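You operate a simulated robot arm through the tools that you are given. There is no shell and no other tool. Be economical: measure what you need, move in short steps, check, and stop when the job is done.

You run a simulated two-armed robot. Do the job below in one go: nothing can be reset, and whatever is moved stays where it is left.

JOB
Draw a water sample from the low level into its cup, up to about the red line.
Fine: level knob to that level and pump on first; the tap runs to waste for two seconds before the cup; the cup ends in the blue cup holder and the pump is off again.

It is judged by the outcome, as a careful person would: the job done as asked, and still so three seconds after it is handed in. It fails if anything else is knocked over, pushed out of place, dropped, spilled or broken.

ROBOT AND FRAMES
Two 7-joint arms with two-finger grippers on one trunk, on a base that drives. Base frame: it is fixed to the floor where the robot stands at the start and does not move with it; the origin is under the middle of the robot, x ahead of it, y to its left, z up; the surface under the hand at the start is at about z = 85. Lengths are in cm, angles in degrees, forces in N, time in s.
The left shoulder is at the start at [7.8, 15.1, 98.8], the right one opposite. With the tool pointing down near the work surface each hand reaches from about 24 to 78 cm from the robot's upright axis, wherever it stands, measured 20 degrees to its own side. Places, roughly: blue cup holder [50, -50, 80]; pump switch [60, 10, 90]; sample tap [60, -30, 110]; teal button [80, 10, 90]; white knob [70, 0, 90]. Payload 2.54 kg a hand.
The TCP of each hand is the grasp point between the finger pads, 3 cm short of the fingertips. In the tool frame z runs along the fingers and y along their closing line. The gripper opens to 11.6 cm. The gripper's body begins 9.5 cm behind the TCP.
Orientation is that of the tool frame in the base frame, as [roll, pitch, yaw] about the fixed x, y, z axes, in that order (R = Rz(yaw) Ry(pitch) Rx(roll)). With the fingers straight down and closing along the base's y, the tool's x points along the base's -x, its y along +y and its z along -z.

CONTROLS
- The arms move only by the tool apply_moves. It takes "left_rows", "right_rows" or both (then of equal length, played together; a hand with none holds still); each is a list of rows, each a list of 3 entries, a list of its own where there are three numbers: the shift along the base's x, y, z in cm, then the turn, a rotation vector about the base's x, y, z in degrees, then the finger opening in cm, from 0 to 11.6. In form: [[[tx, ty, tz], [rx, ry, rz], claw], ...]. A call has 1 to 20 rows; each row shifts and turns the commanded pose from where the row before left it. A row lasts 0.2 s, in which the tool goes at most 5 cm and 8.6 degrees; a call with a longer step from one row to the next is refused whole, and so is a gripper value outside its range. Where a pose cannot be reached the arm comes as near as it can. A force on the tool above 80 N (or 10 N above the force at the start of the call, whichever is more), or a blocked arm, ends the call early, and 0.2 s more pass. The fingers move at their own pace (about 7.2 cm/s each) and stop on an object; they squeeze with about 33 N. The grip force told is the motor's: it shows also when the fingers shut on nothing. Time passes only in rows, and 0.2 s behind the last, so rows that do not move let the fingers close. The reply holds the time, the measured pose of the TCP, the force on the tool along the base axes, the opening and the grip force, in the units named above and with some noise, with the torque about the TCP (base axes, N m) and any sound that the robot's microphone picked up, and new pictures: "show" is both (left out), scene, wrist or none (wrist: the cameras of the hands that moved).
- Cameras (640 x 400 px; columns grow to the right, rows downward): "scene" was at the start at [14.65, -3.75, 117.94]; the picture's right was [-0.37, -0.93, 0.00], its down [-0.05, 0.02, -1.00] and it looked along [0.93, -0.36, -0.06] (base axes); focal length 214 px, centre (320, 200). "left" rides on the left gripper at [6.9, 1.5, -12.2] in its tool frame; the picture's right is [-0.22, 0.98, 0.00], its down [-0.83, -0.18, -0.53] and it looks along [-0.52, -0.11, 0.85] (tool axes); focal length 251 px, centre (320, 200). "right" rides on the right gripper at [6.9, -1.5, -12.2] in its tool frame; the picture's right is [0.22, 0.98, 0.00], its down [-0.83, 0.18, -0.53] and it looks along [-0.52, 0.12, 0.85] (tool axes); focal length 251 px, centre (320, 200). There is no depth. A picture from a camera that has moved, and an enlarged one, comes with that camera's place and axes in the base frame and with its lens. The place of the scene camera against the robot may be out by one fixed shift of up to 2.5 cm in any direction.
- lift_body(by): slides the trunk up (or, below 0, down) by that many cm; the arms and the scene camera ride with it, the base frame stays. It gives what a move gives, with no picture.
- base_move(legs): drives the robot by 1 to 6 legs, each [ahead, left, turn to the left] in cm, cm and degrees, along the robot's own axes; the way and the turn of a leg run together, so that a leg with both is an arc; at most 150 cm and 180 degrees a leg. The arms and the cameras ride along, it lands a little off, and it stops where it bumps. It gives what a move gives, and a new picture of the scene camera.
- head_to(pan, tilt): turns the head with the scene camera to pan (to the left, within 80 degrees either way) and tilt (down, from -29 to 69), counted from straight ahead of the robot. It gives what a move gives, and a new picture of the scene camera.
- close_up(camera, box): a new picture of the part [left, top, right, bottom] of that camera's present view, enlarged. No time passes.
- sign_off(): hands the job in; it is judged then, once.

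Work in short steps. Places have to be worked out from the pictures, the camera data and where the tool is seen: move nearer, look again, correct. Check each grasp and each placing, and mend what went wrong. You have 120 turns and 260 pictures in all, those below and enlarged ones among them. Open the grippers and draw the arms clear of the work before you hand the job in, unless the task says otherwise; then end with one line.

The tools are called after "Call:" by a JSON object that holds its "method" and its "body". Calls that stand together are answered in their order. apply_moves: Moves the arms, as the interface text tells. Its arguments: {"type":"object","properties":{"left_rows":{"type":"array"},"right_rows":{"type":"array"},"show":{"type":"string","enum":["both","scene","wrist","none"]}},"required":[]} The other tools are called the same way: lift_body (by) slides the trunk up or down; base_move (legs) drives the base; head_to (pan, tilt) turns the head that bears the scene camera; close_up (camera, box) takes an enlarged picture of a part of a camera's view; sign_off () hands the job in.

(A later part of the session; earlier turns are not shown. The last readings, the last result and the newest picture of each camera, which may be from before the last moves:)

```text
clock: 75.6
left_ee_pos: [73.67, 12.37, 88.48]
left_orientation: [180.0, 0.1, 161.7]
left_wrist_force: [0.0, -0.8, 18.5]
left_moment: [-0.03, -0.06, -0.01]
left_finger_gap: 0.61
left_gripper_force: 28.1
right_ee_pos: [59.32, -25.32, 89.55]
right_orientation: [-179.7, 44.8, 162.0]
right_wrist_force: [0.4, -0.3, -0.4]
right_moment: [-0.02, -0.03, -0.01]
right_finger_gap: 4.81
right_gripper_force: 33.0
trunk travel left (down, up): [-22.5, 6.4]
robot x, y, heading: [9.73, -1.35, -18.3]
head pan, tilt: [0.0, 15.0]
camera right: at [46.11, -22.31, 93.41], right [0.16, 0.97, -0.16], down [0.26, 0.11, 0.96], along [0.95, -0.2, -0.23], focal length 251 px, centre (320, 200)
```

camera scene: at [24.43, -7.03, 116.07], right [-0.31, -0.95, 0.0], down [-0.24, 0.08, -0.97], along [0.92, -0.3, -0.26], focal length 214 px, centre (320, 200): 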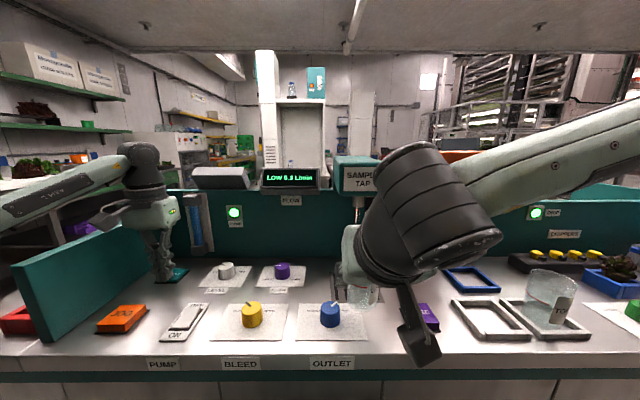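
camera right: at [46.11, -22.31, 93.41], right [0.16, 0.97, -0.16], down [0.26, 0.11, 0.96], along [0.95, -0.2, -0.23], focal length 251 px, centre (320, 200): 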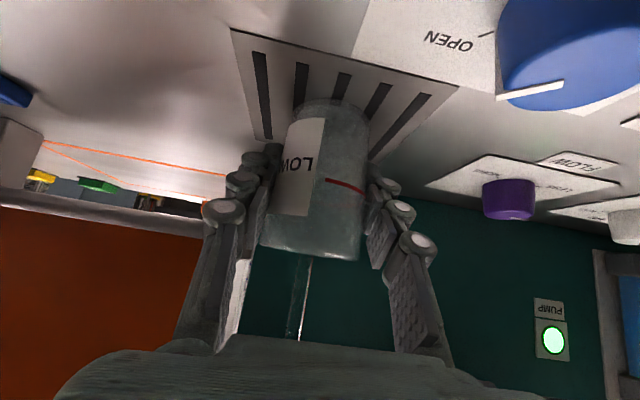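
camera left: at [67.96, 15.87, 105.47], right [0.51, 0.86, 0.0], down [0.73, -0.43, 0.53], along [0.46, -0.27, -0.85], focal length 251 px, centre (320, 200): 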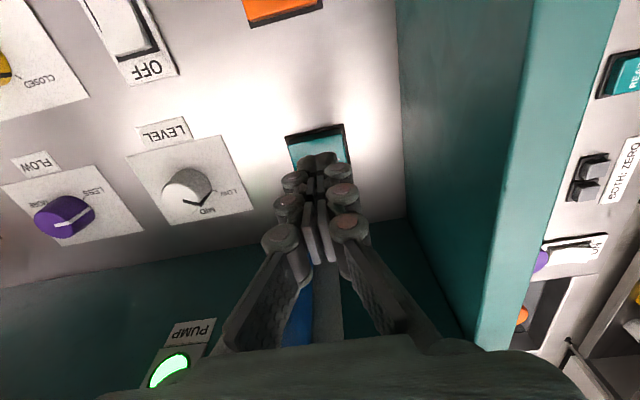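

Gripped. Raise the cup 7 cm slowly so the rim is ~2.4 cm below the nozzle.

Call:
{"method": "apply_moves", "body": {"right_rows": [[[0, 0, 1.5], [0, 0, 0], 4.3], [[0, 0, 1.5], [0, 0, 0], 4.3], [[0, 0, 1.5], [0, 0, 0], 4.3], [[0, 0, 1.5], [0, 0, 0], 4.3], [[0, 0, 1], [0, 0, 0], 4.3], [[0, 0, 0], [0, 0, 0], 4.3], [[0, 0, 0], [0, 0, 0], 4.3], [[0, 0, 0], [0, 0, 0], 4.3]], "show": "both"}}

Call:
{"method": "close_up", "body": {"camera": "right", "box": [240, 60, 400, 340]}}

```text
clock: 77.4
left_ee_pos: [73.69, 12.4, 88.38]
left_orientation: [-180.0, 0.1, 161.8]
left_wrist_force: [0.5, 0.1, 19.1]
left_moment: [-0.04, -0.07, 0.01]
left_finger_gap: 0.62
left_gripper_force: 28.7
right_ee_pos: [59.33, -25.18, 96.36]
right_orientation: [-179.6, 44.8, 161.9]
right_wrist_force: [-0.6, 0.4, -0.3]
right_moment: [0.06, -0.03, -0.03]
right_finger_gap: 4.82
right_gripper_force: 33.0
trunk travel left (down, up): [-22.5, 6.4]
robot x, y, heading: [9.69, -1.36, -18.5]
head pan, tilt: [0.0, 15.0]
camera scene: at [24.41, -7.02, 116.08], right [-0.31, -0.95, 0.0], down [-0.24, 0.08, -0.97], along [0.92, -0.3, -0.26], focal length 214 px, centre (320, 200)
camera right: at [46.08, -22.14, 100.19], right [0.16, 0.97, -0.16], down [0.26, 0.11, 0.96], along [0.95, -0.2, -0.23], focal length 251 px, centre (320, 200)
```

scene: 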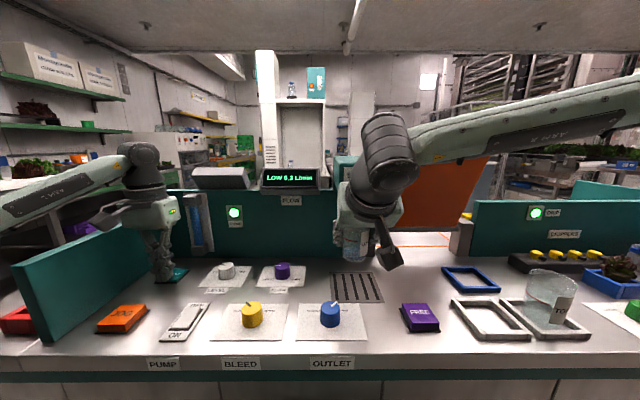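
right: 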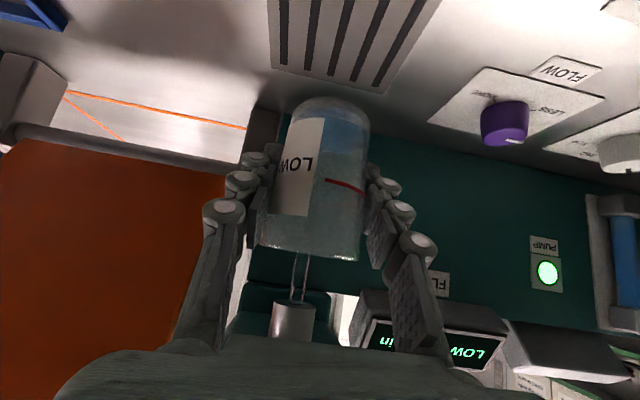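

```text
1.43 times, centred on (320, 200) of right
camera zoom: at [46.08, -22.14, 100.19], right [0.16, 0.97, -0.16], down [0.26, 0.11, 0.96], along [0.95, -0.2, -0.23], focal length 359 px, centre (320, 200)
```

zoom: 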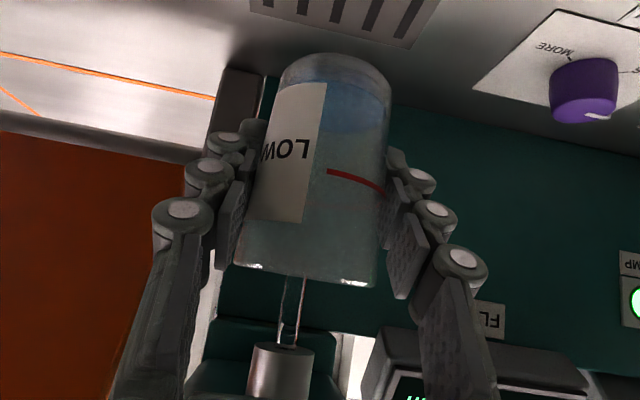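

Water is now being caught: blue water visible in the cup. Zoom to gauge the level before any time passes.

Call:
{"method": "close_up", "body": {"camera": "right", "box": [255, 90, 385, 190]}}

Call:
{"method": "close_up", "body": {"camera": "scene", "box": [330, 215, 390, 275]}}

```text
4.00 times, centred on (320, 140) of right
camera zoom: at [46.08, -22.14, 100.19], right [0.16, 0.97, -0.16], down [0.26, 0.11, 0.96], along [0.95, -0.2, -0.23], focal length 1006 px, centre (320, 440)
```

zoom: 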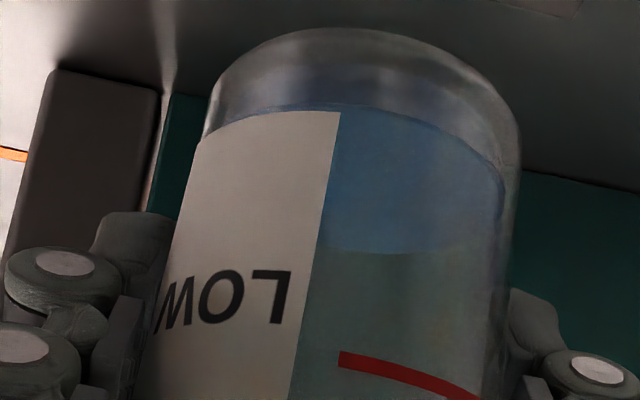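

```text
6.67 times, centred on (360, 245) of scene
camera zoom: at [24.41, -7.02, 116.08], right [-0.31, -0.95, 0.0], down [-0.24, 0.08, -0.97], along [0.92, -0.3, -0.26], focal length 1430 px, centre (53, -100)
```

zoom: 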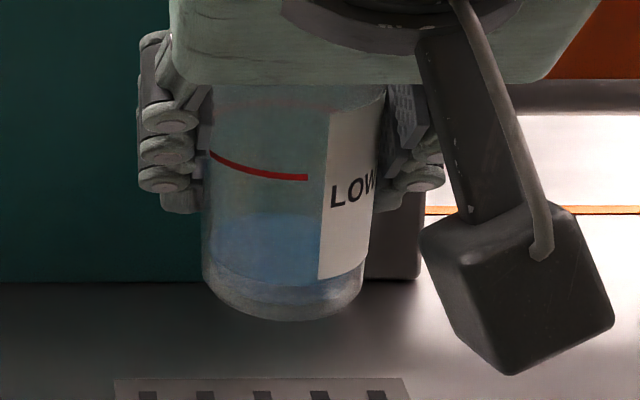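

Surface is now ~20% of the way to the red line after roughly 1.2 s. Continue 2 s and re-measure.

Call:
{"method": "apply_moves", "body": {"right_rows": [[[0, 0, 0], [0, 0, 0], 4.3], [[0, 0, 0], [0, 0, 0], 4.3], [[0, 0, 0], [0, 0, 0], 4.3], [[0, 0, 0], [0, 0, 0], 4.3], [[0, 0, 0], [0, 0, 0], 4.3], [[0, 0, 0], [0, 0, 0], 4.3], [[0, 0, 0], [0, 0, 0], 4.3], [[0, 0, 0], [0, 0, 0], 4.3]], "show": "none"}}

Call:
{"method": "close_up", "body": {"camera": "right", "box": [255, 90, 385, 190]}}

Call:
{"method": "close_up", "body": {"camera": "scene", "box": [330, 215, 390, 275]}}

```text
clock: 79.2
left_ee_pos: [73.63, 12.47, 88.42]
left_orientation: [-179.9, 0.2, 161.7]
left_wrist_force: [0.0, -0.1, 18.7]
left_moment: [-0.03, -0.09, 0.01]
left_finger_gap: 0.61
left_gripper_force: 28.5
right_ee_pos: [59.31, -25.1, 96.44]
right_orientation: [-179.7, 44.8, 161.9]
right_wrist_force: [-0.4, 0.4, -0.1]
right_moment: [0.0, -0.02, 0.01]
right_finger_gap: 4.79
right_gripper_force: 33.0
trunk travel left (down, up): [-22.5, 6.4]
robot x, y, heading: [9.73, -1.47, -18.6]
head pan, tilt: [0.0, 15.0]
```

```text
4.00 times, centred on (320, 140) of right
camera zoom: at [46.08, -22.14, 100.19], right [0.16, 0.97, -0.16], down [0.26, 0.11, 0.96], along [0.95, -0.2, -0.23], focal length 1006 px, centre (320, 440)
```

zoom: 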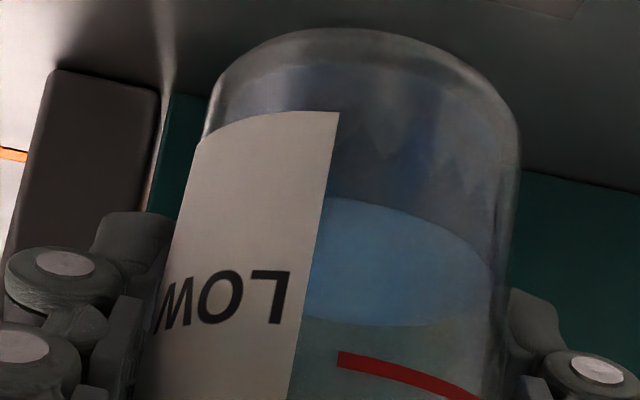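

```text
6.67 times, centred on (360, 245) of scene
camera zoom: at [24.41, -7.02, 116.08], right [-0.31, -0.95, 0.0], down [-0.24, 0.08, -0.97], along [0.92, -0.3, -0.26], focal length 1430 px, centre (53, -100)
```

zoom: 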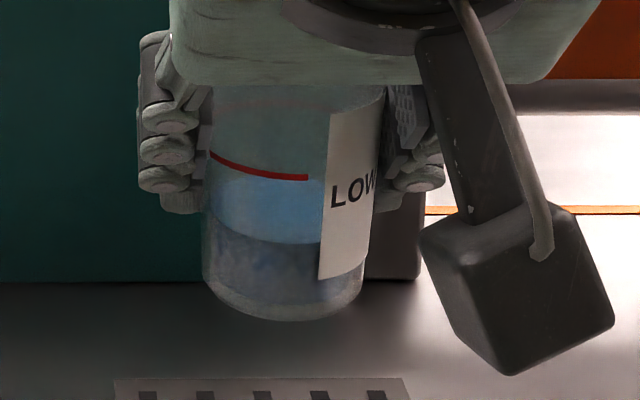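

Level rises ~55 px/s; ~2.9–3.2 s remain to the line. Hold ~2 s more and re-measure.

Call:
{"method": "apply_moves", "body": {"right_rows": [[[0, 0, 0], [0, 0, 0], 4.3], [[0, 0, 0], [0, 0, 0], 4.3], [[0, 0, 0], [0, 0, 0], 4.3], [[0, 0, 0], [0, 0, 0], 4.3], [[0, 0, 0], [0, 0, 0], 4.3], [[0, 0, 0], [0, 0, 0], 4.3], [[0, 0, 0], [0, 0, 0], 4.3], [[0, 0, 0], [0, 0, 0], 4.3], [[0, 0, 0], [0, 0, 0], 4.3]], "show": "none"}}

Call:
{"method": "close_up", "body": {"camera": "right", "box": [255, 120, 385, 220]}}

Call:
{"method": "close_up", "body": {"camera": "scene", "box": [330, 215, 390, 275]}}

```text
clock: 81.2
left_ee_pos: [73.66, 12.39, 88.34]
left_orientation: [-179.9, 0.2, 161.7]
left_wrist_force: [-0.2, 0.0, 18.1]
left_moment: [0.01, -0.05, -0.03]
left_finger_gap: 0.61
left_gripper_force: 28.8
right_ee_pos: [59.36, -25.1, 96.46]
right_orientation: [-179.6, 44.8, 161.8]
right_wrist_force: [0.1, -1.1, -1.0]
right_moment: [-0.01, 0.02, 0.04]
right_finger_gap: 4.81
right_gripper_force: 32.5
trunk travel left (down, up): [-22.5, 6.4]
robot x, y, heading: [9.92, -1.48, -18.4]
head pan, tilt: [0.0, 15.0]
```

```text
4.00 times, centred on (320, 170) of right
camera zoom: at [46.08, -22.14, 100.19], right [0.16, 0.97, -0.16], down [0.26, 0.11, 0.96], along [0.95, -0.2, -0.23], focal length 1006 px, centre (320, 320)
```

zoom: 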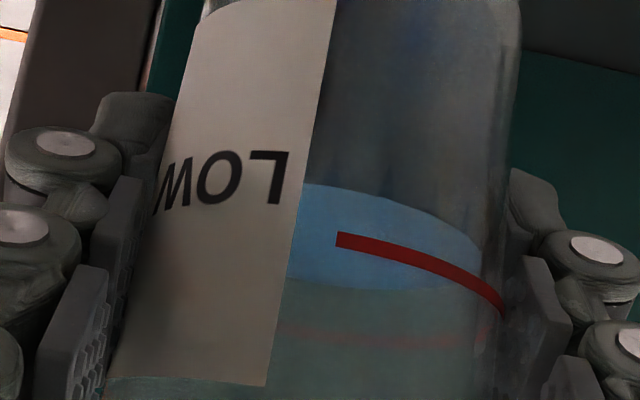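

```text
6.67 times, centred on (360, 245) of scene
camera zoom: at [24.41, -7.02, 116.08], right [-0.31, -0.95, 0.0], down [-0.24, 0.08, -0.97], along [0.92, -0.3, -0.26], focal length 1430 px, centre (53, -100)
```

zoom: 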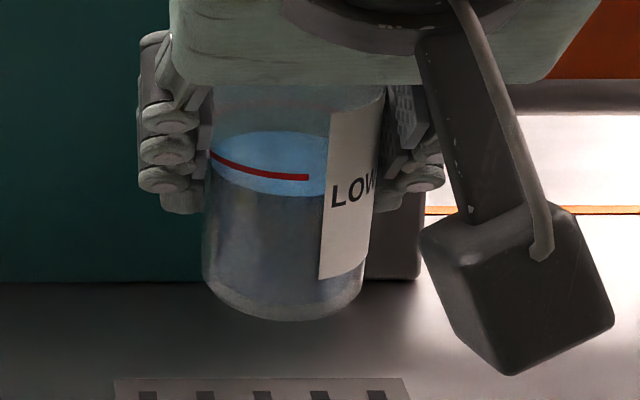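

About 0.9 s remain to the line. Hold 0.6 s, then release SAMPLE in the same call.

Call:
{"method": "apply_moves", "body": {"left_rows": [[[0, 0, 0], [0, 0, 0], 0], [[0, 0, 0], [0, 0, 0], 0], [[0, 0, 0], [0, 0, 0], 0], [[0, 0, 1.5], [0, 0, 0], 0], [[0, 0, 2.5], [0, 0, 0], 0], [[0, 0, 3], [0, 0, 0], 0]], "show": "scene"}}

Call:
{"method": "close_up", "body": {"camera": "right", "box": [255, 120, 385, 220]}}

Call:
{"method": "close_up", "body": {"camera": "right", "box": [240, 60, 400, 340]}}

```text
clock: 82.6
left_ee_pos: [74.05, 12.31, 95.1]
left_orientation: [-179.9, 0.0, 161.7]
left_wrist_force: [-0.4, -0.1, -1.0]
left_moment: [-0.02, 0.04, 0.03]
left_finger_gap: 0.0
left_gripper_force: 29.0
right_ee_pos: [59.47, -25.15, 96.36]
right_orientation: [-179.5, 44.7, 162.0]
right_wrist_force: [0.1, 0.2, -1.1]
right_moment: [0.0, 0.03, -0.04]
right_finger_gap: 4.8
right_gripper_force: 33.1
trunk travel left (down, up): [-22.5, 6.4]
robot x, y, heading: [9.63, -1.42, -18.2]
head pan, tilt: [0.0, 15.0]
camera scene: at [24.54, -7.0, 116.04], right [-0.31, -0.95, 0.0], down [-0.25, 0.08, -0.97], along [0.92, -0.3, -0.26], focal length 214 px, centre (320, 200)
```

scene: 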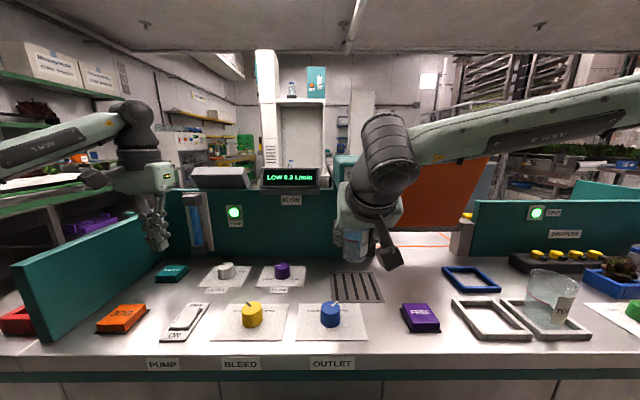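

```text
4.00 times, centred on (320, 170) of right
camera zoom: at [46.19, -22.12, 100.12], right [0.16, 0.97, -0.16], down [0.26, 0.11, 0.96], along [0.95, -0.2, -0.23], focal length 1006 px, centre (320, 320)
```

zoom: 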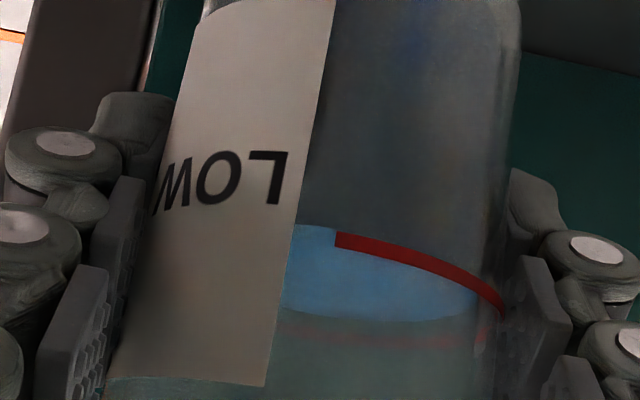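

```text
1.43 times, centred on (320, 200) of right
camera zoom: at [46.19, -22.12, 100.12], right [0.16, 0.97, -0.16], down [0.26, 0.11, 0.96], along [0.95, -0.2, -0.23], focal length 359 px, centre (320, 200)
```

zoom: 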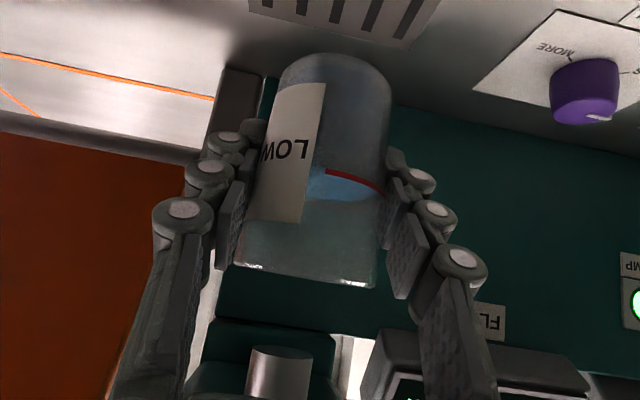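

The level sits right at the red line and the tap is off. Now withdraw the cup gently to the front, then move right while yawing -40° so the hand will stay clear of the TOP cup at the holder.

Call:
{"method": "apply_moves", "body": {"right_rows": [[[0, 0, -1], [0, 0, 0], 4.3], [[0, 0, -1], [0, 0, 0], 4.3], [[-1.4, 0.47, 0], [0, 0, 0], 4.3], [[-1.4, 0.47, 0], [0, 0, 0], 4.3], [[-1.4, 0.47, 0], [0, 0, 0], 4.3], [[-1.4, 0.47, 0], [0, 0, 0], 4.3], [[-0.2, -1.7, 0], [0, 0, -4], 4.3], [[-0.2, -1.7, 0], [0, 0, -4], 4.3], [[-0.2, -1.7, 0], [0, 0, -4], 4.3], [[-0.2, -1.7, 0], [0, 0, -4], 4.3], [[-0.2, -1.7, 0], [0, 0, -4], 4.3], [[-0.2, -1.7, 0], [0, 0, -4], 4.3], [[-0.2, -1.7, 0], [0, 0, -4], 4.3], [[-0.2, -1.7, 0], [0, 0, -4], 4.3], [[-0.2, -1.7, 0], [0, 0, -4], 4.3], [[-0.2, -1.7, 0], [0, 0, -4], 4.3]], "show": "both"}}

```text
clock: 86.0
left_ee_pos: [74.09, 12.38, 95.17]
left_orientation: [-180.0, 0.1, 161.6]
left_wrist_force: [-0.1, 0.9, -0.4]
left_moment: [-0.03, -0.01, 0.0]
left_finger_gap: 0.0
left_gripper_force: 28.7
right_ee_pos: [52.19, -40.49, 94.6]
right_orientation: [-179.5, 44.7, 121.8]
right_wrist_force: [-0.2, 0.6, -0.2]
right_moment: [0.04, 0.03, 0.02]
right_finger_gap: 4.82
right_gripper_force: 33.5
trunk travel left (down, up): [-22.5, 6.4]
robot x, y, heading: [10.17, -1.21, -18.2]
head pan, tilt: [0.0, 15.0]
camera scene: at [24.57, -7.0, 116.04], right [-0.31, -0.95, 0.0], down [-0.25, 0.08, -0.97], along [0.92, -0.3, -0.26], focal length 214 px, centre (320, 200)
camera right: at [43.81, -29.57, 98.4], right [0.75, 0.64, -0.16], down [0.27, -0.08, 0.96], along [0.6, -0.76, -0.24], focal length 251 px, centre (320, 200)
```

scene: 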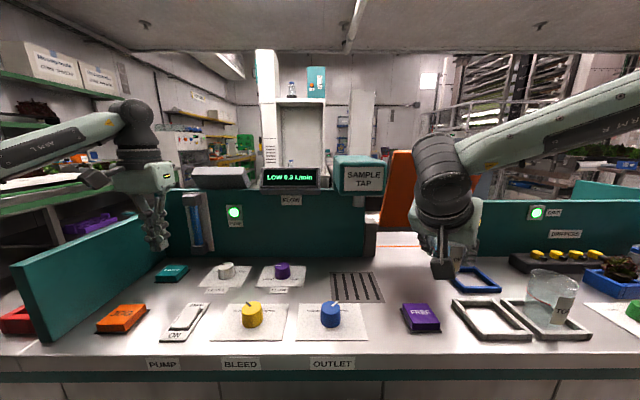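
right: 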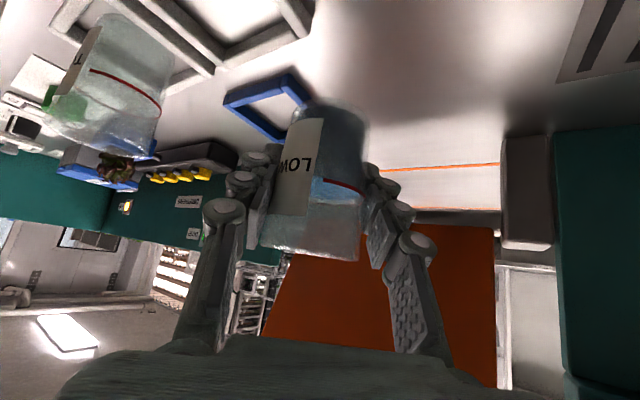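

The cup is stable. Enlarge the holder to compute its centre.

Call:
{"method": "close_up", "body": {"camera": "right", "box": [200, 50, 380, 170]}}

Call:
{"method": "close_up", "body": {"camera": "scene", "box": [420, 220, 580, 340]}}

```text
3.33 times, centred on (290, 110) of right
camera zoom: at [43.81, -29.57, 98.4], right [0.75, 0.64, -0.16], down [0.27, -0.08, 0.96], along [0.6, -0.76, -0.24], focal length 838 px, centre (420, 500)
```

zoom: 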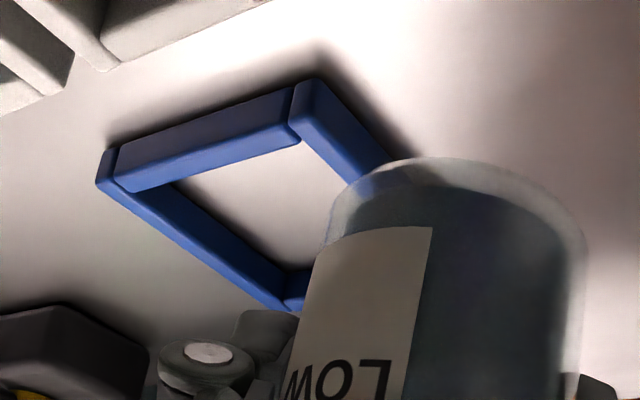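

```text
3.33 times, centred on (500, 280) of scene
camera zoom: at [24.57, -7.0, 116.04], right [-0.31, -0.95, 0.0], down [-0.25, 0.08, -0.97], along [0.92, -0.3, -0.26], focal length 715 px, centre (-280, -67)
```

zoom: 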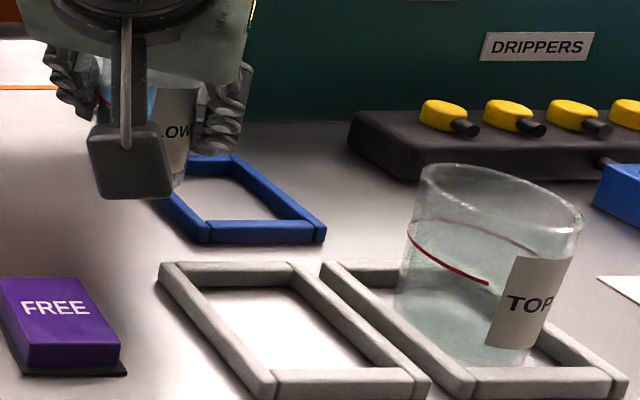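

Holder centre ≈ (53.0, -49) allowing for the camera's slight short-reading; the cup axis is ~0.5 cm ahead of the TCP. Move the cup over it, then lower to just above.

Call:
{"method": "apply_moves", "body": {"right_rows": [[[0.11, -1.64, 0], [0, 0, 0], 4.3], [[0.11, -1.64, 0], [0, 0, 0], 4.3], [[0.11, -1.64, 0], [0, 0, 0], 4.3], [[0.11, -1.64, 0], [0, 0, 0], 4.3], [[0.11, -1.64, 0], [0, 0, 0], 4.3], [[0, 0, -1], [0, 0, 0], 4.3], [[0, 0, -1], [0, 0, 0], 4.3]], "show": "both"}}

Call:
{"method": "close_up", "body": {"camera": "right", "box": [240, 60, 400, 180]}}

Call:
{"method": "close_up", "body": {"camera": "scene", "box": [420, 220, 540, 320]}}

```text
clock: 87.6
left_ee_pos: [74.16, 12.34, 95.23]
left_orientation: [-179.9, 0.1, 161.6]
left_wrist_force: [-0.3, -0.1, -0.2]
left_moment: [-0.01, 0.04, 0.01]
left_finger_gap: 0.0
left_gripper_force: 29.1
right_ee_pos: [52.54, -48.43, 92.38]
right_orientation: [-179.5, 44.7, 121.8]
right_wrist_force: [-0.8, 0.0, -0.1]
right_moment: [-0.01, -0.05, 0.04]
right_finger_gap: 4.8
right_gripper_force: 33.2
trunk travel left (down, up): [-22.5, 6.4]
robot x, y, heading: [9.93, -1.73, -18.3]
head pan, tilt: [0.0, 15.0]
camera scene: at [24.58, -6.99, 116.04], right [-0.31, -0.95, 0.0], down [-0.25, 0.08, -0.97], along [0.92, -0.3, -0.26], focal length 214 px, centre (320, 200)
camera right: at [44.2, -37.64, 96.15], right [0.75, 0.64, -0.16], down [0.27, -0.08, 0.96], along [0.6, -0.76, -0.24], focal length 251 px, centre (320, 200)
```

scene: 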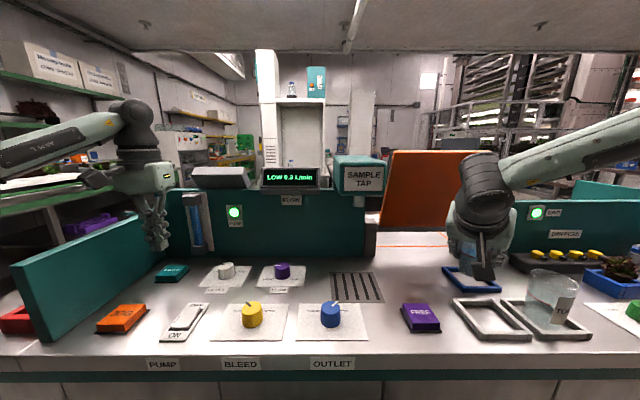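
right: 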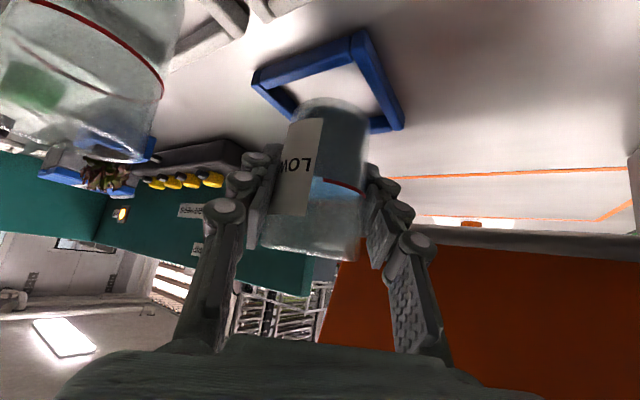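

```text
3.33 times, centred on (320, 120) of right
camera zoom: at [44.2, -37.64, 96.15], right [0.75, 0.64, -0.16], down [0.27, -0.08, 0.96], along [0.6, -0.76, -0.24], focal length 838 px, centre (320, 467)
```

zoom: 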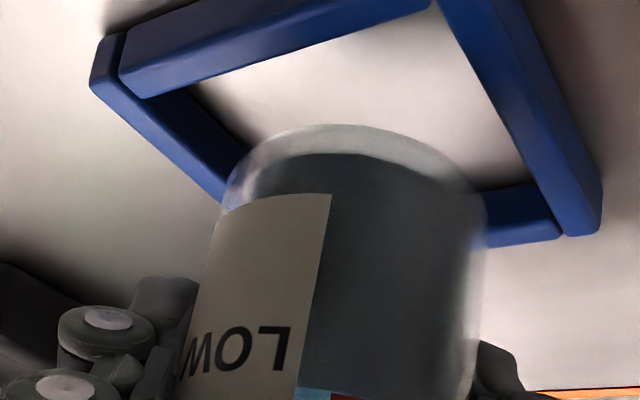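

```text
4.00 times, centred on (480, 270) of scene
camera zoom: at [24.58, -6.99, 116.04], right [-0.31, -0.95, 0.0], down [-0.25, 0.08, -0.97], along [0.92, -0.3, -0.26], focal length 858 px, centre (-320, -80)
```

zoom: 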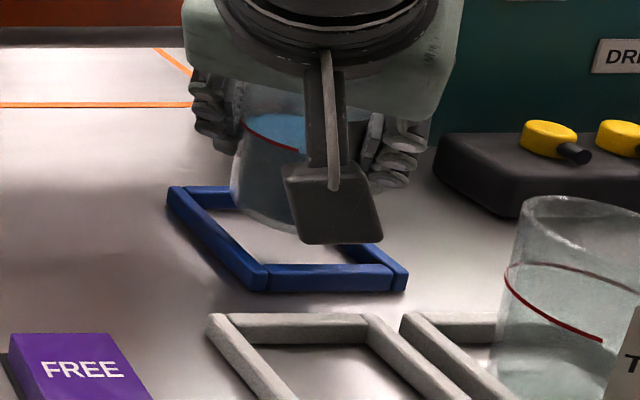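

Projecting the base downward onto the frame plane, gaps left/right look balanced (~0.2–0.3 cm) and ~0.6 cm at the near bar. Lower 1 cm and check again.

Call:
{"method": "apply_moves", "body": {"right_rows": [[[0, 0, -0.5], [0, 0, 0], 4.3], [[0, 0, -0.5], [0, 0, 0], 4.3]], "show": "none"}}

Call:
{"method": "close_up", "body": {"camera": "right", "box": [230, 0, 430, 180]}}

Call:
{"method": "close_up", "body": {"camera": "scene", "box": [430, 240, 530, 310]}}

```text
clock: 88.2
left_ee_pos: [74.17, 12.32, 95.16]
left_orientation: [-179.9, -0.1, 161.6]
left_wrist_force: [-0.3, 0.5, 0.6]
left_moment: [0.03, -0.01, 0.0]
left_finger_gap: 0.01
left_gripper_force: 29.0
right_ee_pos: [52.56, -48.51, 91.46]
right_orientation: [-179.5, 44.7, 122.1]
right_wrist_force: [-1.0, 0.5, -0.5]
right_moment: [0.0, 0.0, 0.01]
right_finger_gap: 4.79
right_gripper_force: 33.1
trunk travel left (down, up): [-22.5, 6.4]
robot x, y, heading: [9.92, -1.42, -18.2]
head pan, tilt: [0.0, 15.0]
```

```text
2.22 times, centred on (330, 90) of right
camera zoom: at [44.21, -37.7, 95.27], right [0.75, 0.64, -0.16], down [0.27, -0.08, 0.96], along [0.6, -0.76, -0.23], focal length 559 px, centre (298, 444)
```

zoom: 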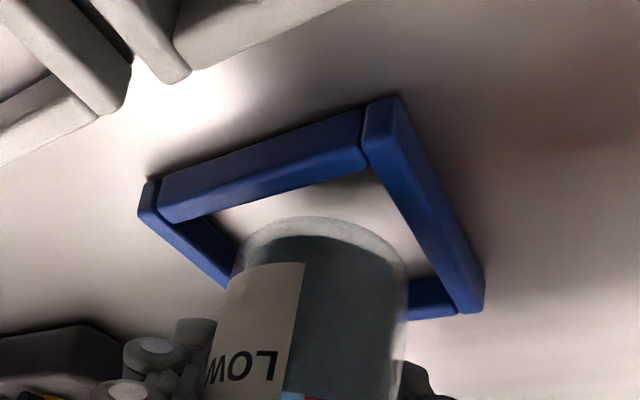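

```text
5.71 times, centred on (480, 275) of scene
camera zoom: at [24.58, -6.99, 116.04], right [-0.31, -0.95, 0.0], down [-0.25, 0.08, -0.97], along [0.92, -0.3, -0.26], focal length 1226 px, centre (-594, -229)
```

zoom: 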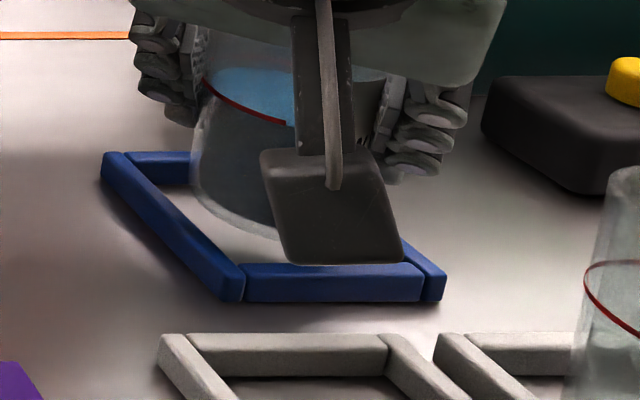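

Reading the frame corners properly (inner size ≈ 6.4, cup ≈ 4.6), the cup is slightly near and left. Shift ~0.8 cm forward and 0.3 cm right, then recheck.

Call:
{"method": "apply_moves", "body": {"right_rows": [[[0.33, -0.27, 0], [0, 0, 0], 4.3], [[0.33, -0.27, 0], [0, 0, 0], 4.3]], "show": "none"}}

Call:
{"method": "close_up", "body": {"camera": "right", "box": [230, 0, 430, 180]}}

Call:
{"method": "close_up", "body": {"camera": "scene", "box": [430, 240, 530, 310]}}

```text
clock: 88.8
left_ee_pos: [74.15, 12.41, 95.08]
left_orientation: [-179.9, 0.0, 161.7]
left_wrist_force: [0.1, -0.5, -0.7]
left_moment: [0.04, 0.04, -0.01]
left_finger_gap: 0.0
left_gripper_force: 28.7
right_ee_pos: [53.24, -49.1, 91.38]
right_orientation: [-179.4, 44.7, 122.0]
right_wrist_force: [-0.3, 0.2, 0.8]
right_moment: [0.02, -0.01, -0.01]
right_finger_gap: 4.77
right_gripper_force: 33.2
trunk travel left (down, up): [-22.5, 6.4]
robot x, y, heading: [9.92, -1.75, -18.0]
head pan, tilt: [0.0, 15.0]
```

```text
2.22 times, centred on (330, 90) of right
camera zoom: at [44.89, -38.25, 95.28], right [0.75, 0.64, -0.16], down [0.27, -0.08, 0.96], along [0.6, -0.76, -0.24], focal length 559 px, centre (298, 444)
```

zoom: 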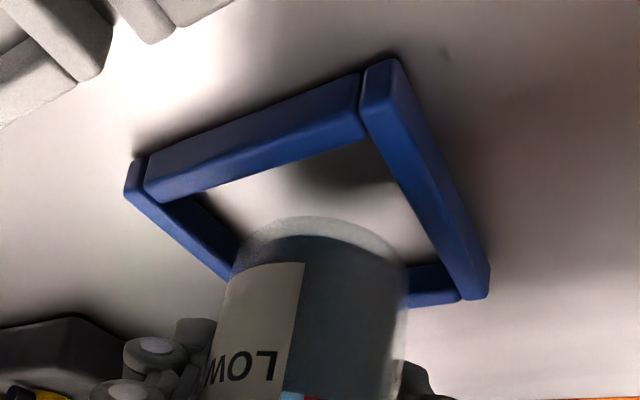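

```text
5.71 times, centred on (480, 275) of scene
camera zoom: at [24.57, -6.99, 116.04], right [-0.31, -0.95, 0.0], down [-0.25, 0.08, -0.97], along [0.92, -0.3, -0.26], focal length 1226 px, centre (-594, -229)
```

zoom: 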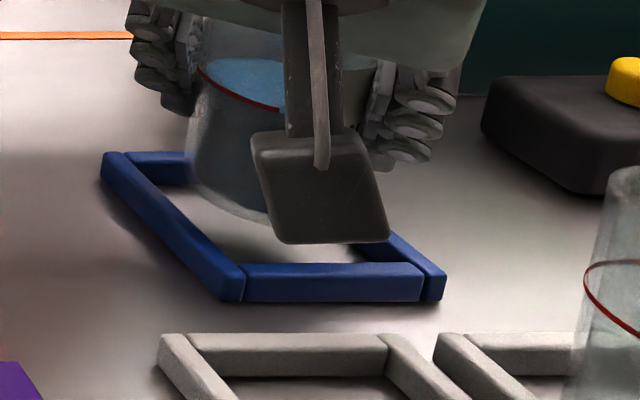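

Right camera says centred; scene camera suggests ~0.7 cm more to the right. I'll compromise with 0.35 cm right (slack is ~0.9 cm per side), and lower gently.

Call:
{"method": "apply_moves", "body": {"right_rows": [[[-0.08, -0.33, 0], [0, 0, 0], 4.3], [[0, 0, -0.5], [0, 0, 0], 4.3], [[0, 0, -0.4], [0, 0, 0], 4.3]], "show": "none"}}

Call:
{"method": "close_up", "body": {"camera": "right", "box": [230, 0, 430, 180]}}

Call:
{"method": "close_up", "body": {"camera": "scene", "box": [430, 240, 530, 310]}}

```text
clock: 89.6
left_ee_pos: [74.14, 12.39, 95.19]
left_orientation: [-179.9, 0.1, 161.7]
left_wrist_force: [0.7, 1.1, -0.9]
left_moment: [-0.04, -0.01, -0.02]
left_finger_gap: 0.0
left_gripper_force: 28.7
right_ee_pos: [53.01, -49.54, 90.48]
right_orientation: [-179.5, 44.8, 121.9]
right_wrist_force: [0.2, 0.1, 0.1]
right_moment: [-0.01, -0.01, -0.01]
right_finger_gap: 4.79
right_gripper_force: 33.1
trunk travel left (down, up): [-22.5, 6.4]
robot x, y, heading: [9.71, -1.65, -18.2]
head pan, tilt: [0.0, 15.0]
```

```text
2.22 times, centred on (330, 90) of right
camera zoom: at [44.78, -38.58, 94.35], right [0.75, 0.64, -0.16], down [0.27, -0.08, 0.96], along [0.6, -0.76, -0.24], focal length 559 px, centre (298, 444)
```

zoom: 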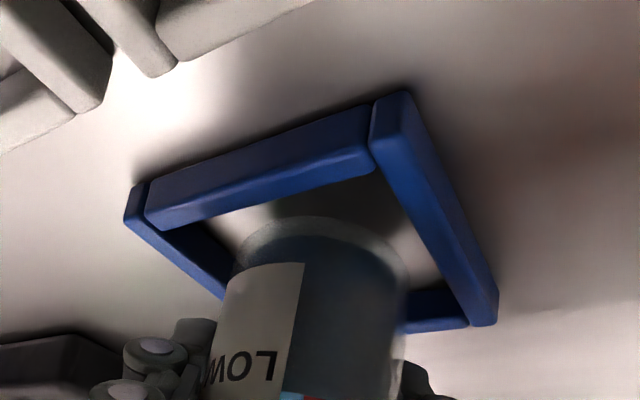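

```text
5.71 times, centred on (480, 275) of scene
camera zoom: at [24.58, -6.99, 116.04], right [-0.31, -0.95, 0.0], down [-0.25, 0.08, -0.97], along [0.92, -0.3, -0.26], focal length 1226 px, centre (-594, -229)
```

zoom: 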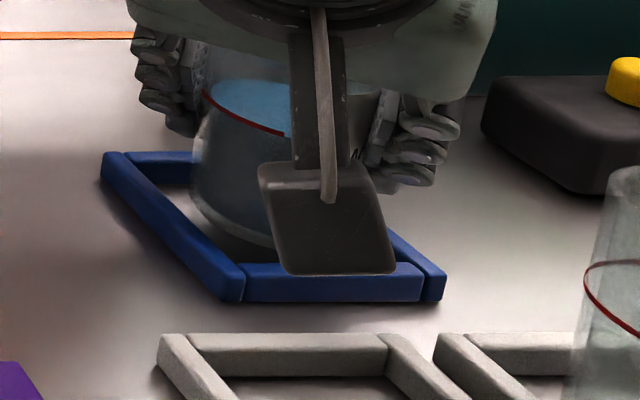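

No contact and gaps visible on near and left sides. Continue lowering to contact.

Call:
{"method": "apply_moves", "body": {"right_rows": [[[0, 0, -0.4], [0, 0, 0], 4.3], [[0, 0, -0.3], [0, 0, 0], 4.3], [[0, 0, -0.2], [0, 0, 0], 4.3]], "show": "none"}}

Call:
{"method": "close_up", "body": {"camera": "right", "box": [230, 0, 430, 180]}}

Call:
{"method": "close_up", "body": {"camera": "scene", "box": [430, 240, 530, 310]}}

```text
clock: 90.4
left_ee_pos: [74.13, 12.33, 95.14]
left_orientation: [-179.9, 0.1, 161.7]
left_wrist_force: [-0.2, -0.9, -0.9]
left_moment: [0.0, 0.0, 0.0]
left_finger_gap: 0.0
left_gripper_force: 28.7
right_ee_pos: [53.18, -49.59, 89.66]
right_orientation: [-179.5, 44.8, 121.9]
right_wrist_force: [-0.5, -0.2, -0.5]
right_moment: [0.01, -0.02, -0.01]
right_finger_gap: 4.75
right_gripper_force: 32.7
trunk travel left (down, up): [-22.5, 6.4]
robot x, y, heading: [9.82, -1.09, -18.5]
head pan, tilt: [0.0, 15.0]
```

```text
2.22 times, centred on (330, 90) of right
camera zoom: at [44.8, -38.62, 93.48], right [0.75, 0.64, -0.16], down [0.27, -0.08, 0.96], along [0.6, -0.76, -0.23], focal length 559 px, centre (298, 444)
```

zoom: 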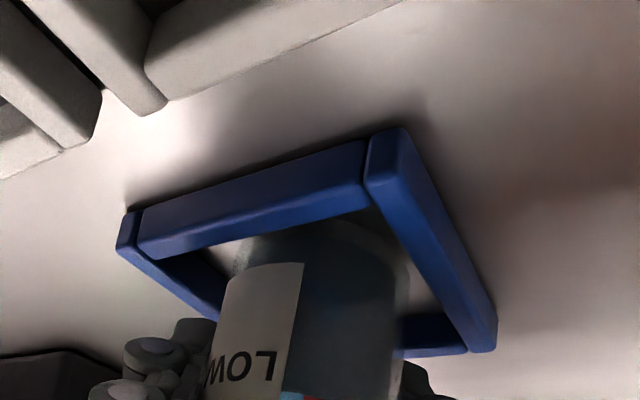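

```text
5.71 times, centred on (480, 275) of scene
camera zoom: at [24.57, -6.99, 116.05], right [-0.31, -0.95, 0.0], down [-0.25, 0.08, -0.97], along [0.92, -0.3, -0.26], focal length 1226 px, centre (-594, -229)
```

zoom: 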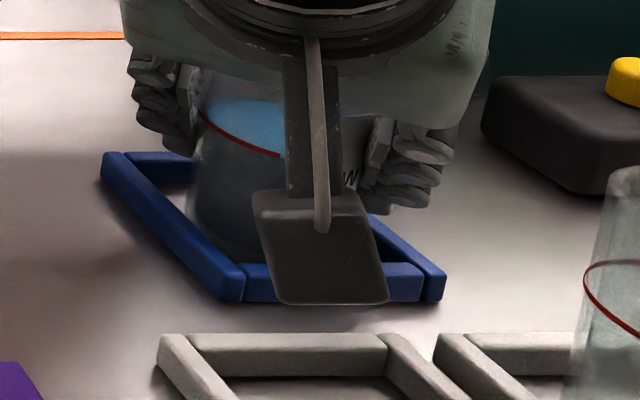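

The base is inside the frame, just above the table. Small final steps to contact.

Call:
{"method": "apply_moves", "body": {"right_rows": [[[0, 0, -0.15], [0, 0, 0], 4.3], [[0, 0, -0.15], [0, 0, 0], 4.3]], "show": "none"}}

```text
clock: 91.0
left_ee_pos: [74.23, 12.46, 95.3]
left_orientation: [-179.9, 0.1, 161.6]
left_wrist_force: [0.0, -0.3, -0.1]
left_moment: [0.01, 0.01, 0.03]
left_finger_gap: 0.02
left_gripper_force: 28.6
right_ee_pos: [53.16, -49.45, 89.47]
right_orientation: [-179.6, 45.0, 121.8]
right_wrist_force: [-0.5, -2.2, 10.8]
right_moment: [-0.23, 0.09, -0.03]
right_finger_gap: 4.76
right_gripper_force: 32.4
trunk travel left (down, up): [-22.5, 6.4]
robot x, y, heading: [9.84, -1.4, -18.4]
head pan, tilt: [0.0, 15.0]
```

Contact at 10.8 N, seated at table height. Open modestly and withdraw along the tool axis.

Call:
{"method": "apply_moves", "body": {"right_rows": [[[0, 0, 0.15], [0, 0, 0], 5.5], [[0, 0, 0.1], [0, 0, 0], 6.5], [[0, 0, 0], [0, 0, 0], 7], [[-0.93, 1.5, 1.77], [0, 0, 0], 7.5], [[-0.93, 1.5, 1.77], [0, 0, 0], 8], [[-0.93, 1.5, 1.77], [0, 0, 0], 9], [[-0.93, 1.5, 1.77], [0, 0, 0], 9], [[-1.4, 2.2, 2.5], [0, 0, 0], 9], [[-1.4, 2.2, 2.5], [0, 0, 0], 9]], "show": "both"}}

Call:
{"method": "close_up", "body": {"camera": "scene", "box": [420, 220, 540, 310]}}

Call:
{"method": "close_up", "body": {"camera": "right", "box": [240, 20, 420, 170]}}

```text
clock: 93.0
left_ee_pos: [74.09, 12.38, 95.25]
left_orientation: [-179.8, -0.1, 161.7]
left_wrist_force: [-0.3, 0.2, -0.3]
left_moment: [0.01, 0.01, -0.01]
left_finger_gap: 0.0
left_gripper_force: 28.9
right_ee_pos: [46.37, -38.76, 101.7]
right_orientation: [-179.5, 44.7, 122.0]
right_wrist_force: [0.8, 0.8, 0.3]
right_moment: [-0.04, 0.02, -0.01]
right_finger_gap: 9.04
right_gripper_force: 0.1
trunk travel left (down, up): [-22.5, 6.4]
robot x, y, heading: [9.74, -1.6, -18.5]
head pan, tilt: [0.0, 15.0]
camera scene: at [24.56, -6.97, 116.05], right [-0.31, -0.95, 0.0], down [-0.25, 0.08, -0.97], along [0.92, -0.3, -0.26], focal length 214 px, centre (320, 200)
camera right: at [38.02, -27.91, 105.45], right [0.75, 0.64, -0.16], down [0.27, -0.08, 0.96], along [0.6, -0.76, -0.24], focal length 251 px, centre (320, 200)
```

scene: 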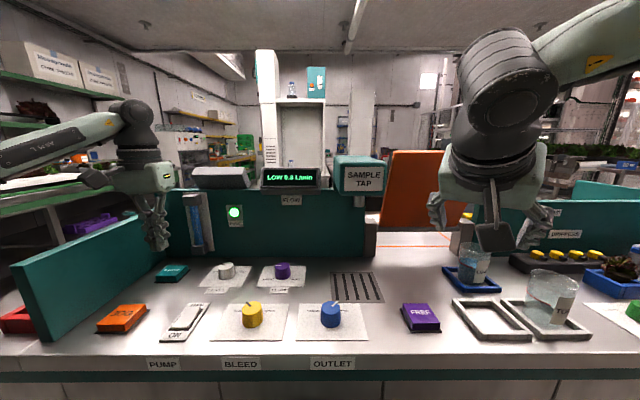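
right: 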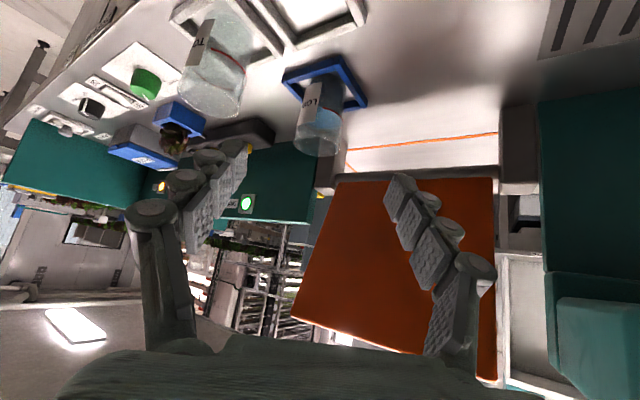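

```text
4.44 times, centred on (480, 265) of scene
camera zoom: at [24.56, -6.97, 116.05], right [-0.31, -0.95, 0.0], down [-0.25, 0.08, -0.97], along [0.92, -0.3, -0.26], focal length 953 px, centre (-391, -89)
```

zoom: 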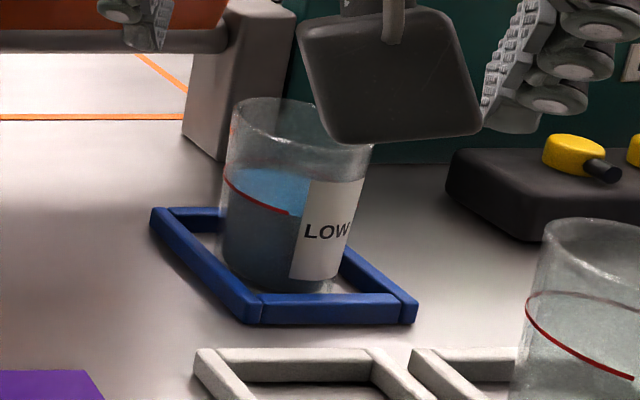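

```text
2.67 times, centred on (330, 95) of right
camera zoom: at [38.02, -27.91, 105.45], right [0.75, 0.64, -0.16], down [0.27, -0.08, 0.96], along [0.6, -0.76, -0.24], focal length 670 px, centre (293, 480)
```

zoom: 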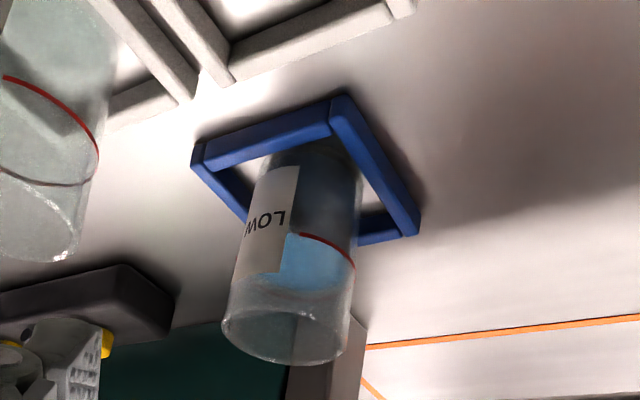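

The cup is upright in the holder at the line. Now pump off: left hand to the switch's OFF end at ≈ (61.5, 4.95); also raise the right hand clear.

Call:
{"method": "apply_moves", "body": {"left_rows": [[[-3.15, -1.85, 0.3], [0, 0, 0], 0], [[-3.15, -1.85, 0], [0, 0, 0], 0], [[-3.15, -1.85, 0], [0, 0, 0], 0], [[-3.15, -1.85, 0], [0, 0, 0], 0]], "right_rows": [[[-1, 2, 2], [0, 0, 0], 9], [[-1, 2, 2], [0, 0, 0], 9], [[-1, 2, 2], [0, 0, 0], 9], [[0, 0, 0], [0, 0, 0], 9]], "show": "both"}}

Call:
{"method": "close_up", "body": {"camera": "left", "box": [230, 50, 410, 200]}}

Call:
{"method": "close_up", "body": {"camera": "scene", "box": [130, 250, 270, 350]}}

```text
clock: 94.0
left_ee_pos: [61.24, 5.37, 95.57]
left_orientation: [-179.9, 0.1, 161.8]
left_wrist_force: [1.1, 0.4, -0.4]
left_moment: [0.0, 0.01, -0.02]
left_finger_gap: 0.01
left_gripper_force: 29.5
right_ee_pos: [43.52, -32.92, 107.83]
right_orientation: [-179.5, 44.7, 121.9]
right_wrist_force: [-0.7, 0.2, 0.2]
right_moment: [0.03, 0.0, -0.03]
right_finger_gap: 8.99
right_gripper_force: 0.0
trunk travel left (down, up): [-22.5, 6.4]
robot x, y, heading: [10.17, -1.51, -18.5]
head pan, tilt: [0.0, 15.0]
camera scene: at [24.55, -7.01, 116.05], right [-0.31, -0.95, 0.0], down [-0.25, 0.08, -0.97], along [0.92, -0.3, -0.26], focal length 214 px, centre (320, 200)
camera right: at [35.15, -22.12, 111.68], right [0.75, 0.64, -0.16], down [0.27, -0.08, 0.96], along [0.6, -0.76, -0.24], focal length 251 px, centre (320, 200)
camera left: at [55.2, 8.93, 107.75], right [0.51, 0.86, 0.0], down [0.73, -0.43, 0.53], along [0.46, -0.27, -0.85], focal length 251 px, centre (320, 200)
```

scene: 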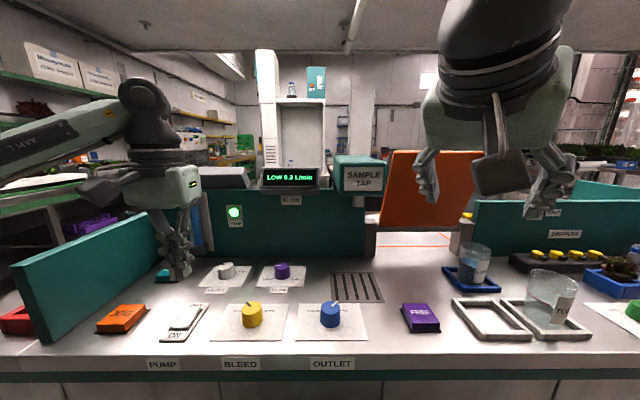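
right: 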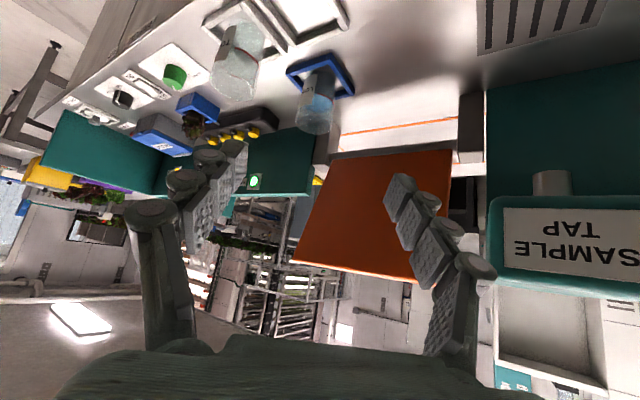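
left: 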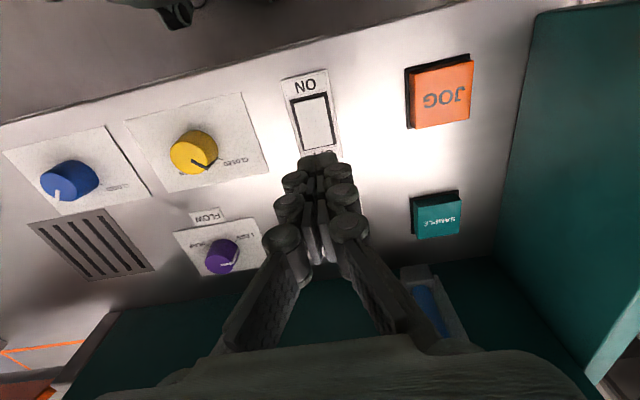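

```text
2.67 times, centred on (320, 125) of left
camera zoom: at [55.2, 8.93, 107.75], right [0.51, 0.86, 0.0], down [0.73, -0.43, 0.53], along [0.46, -0.27, -0.85], focal length 670 px, centre (320, 400)
```

zoom: 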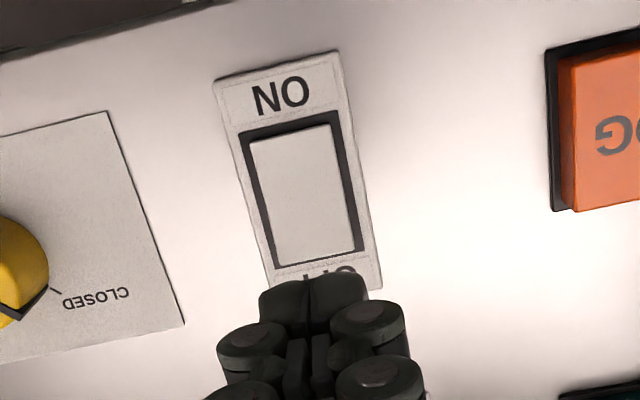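

```text
4.00 times, centred on (200, 300) of scene
camera zoom: at [24.55, -7.01, 116.05], right [-0.31, -0.95, 0.0], down [-0.25, 0.08, -0.97], along [0.92, -0.3, -0.26], focal length 858 px, centre (800, -200)
```

zoom: 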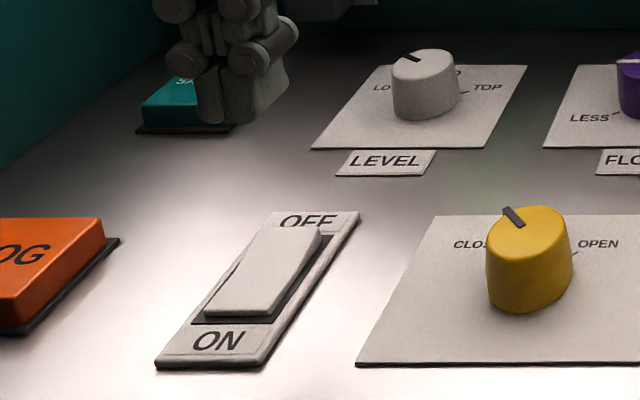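

The tip is over the rocker's raised OFF end. Press down in steps.

Call:
{"method": "apply_moves", "body": {"left_rows": [[[-0.15, -0.1, -3], [0, 0, 0], 0], [[0, 0, -2.2], [0, 0, 0], 0], [[0, 0, -0.8], [0, 0, 0], 0], [[0, 0, -0.5], [0, 0, 0], 0], [[0, 0, -0.4], [0, 0, 0], 0]], "show": "scene"}}

```text
clock: 95.2
left_ee_pos: [61.28, 4.88, 88.76]
left_orientation: [-180.0, 0.2, 161.8]
left_wrist_force: [4.0, 0.1, 9.8]
left_moment: [0.03, -0.11, -0.03]
left_finger_gap: 0.59
left_gripper_force: 28.9
right_ee_pos: [43.55, -33.01, 107.86]
right_orientation: [-179.5, 44.7, 121.9]
right_wrist_force: [0.9, -0.1, -0.3]
right_moment: [-0.02, -0.02, -0.02]
right_finger_gap: 9.02
right_gripper_force: 0.0
trunk travel left (down, up): [-22.5, 6.4]
robot x, y, heading: [9.72, -1.19, -18.3]
head pan, tilt: [0.0, 15.0]
camera scene: at [24.55, -6.99, 116.07], right [-0.31, -0.95, 0.0], down [-0.25, 0.08, -0.97], along [0.92, -0.3, -0.26], focal length 214 px, centre (320, 200)
```

scene: 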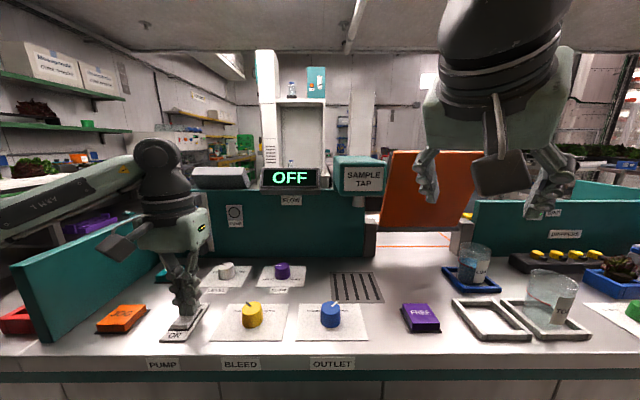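

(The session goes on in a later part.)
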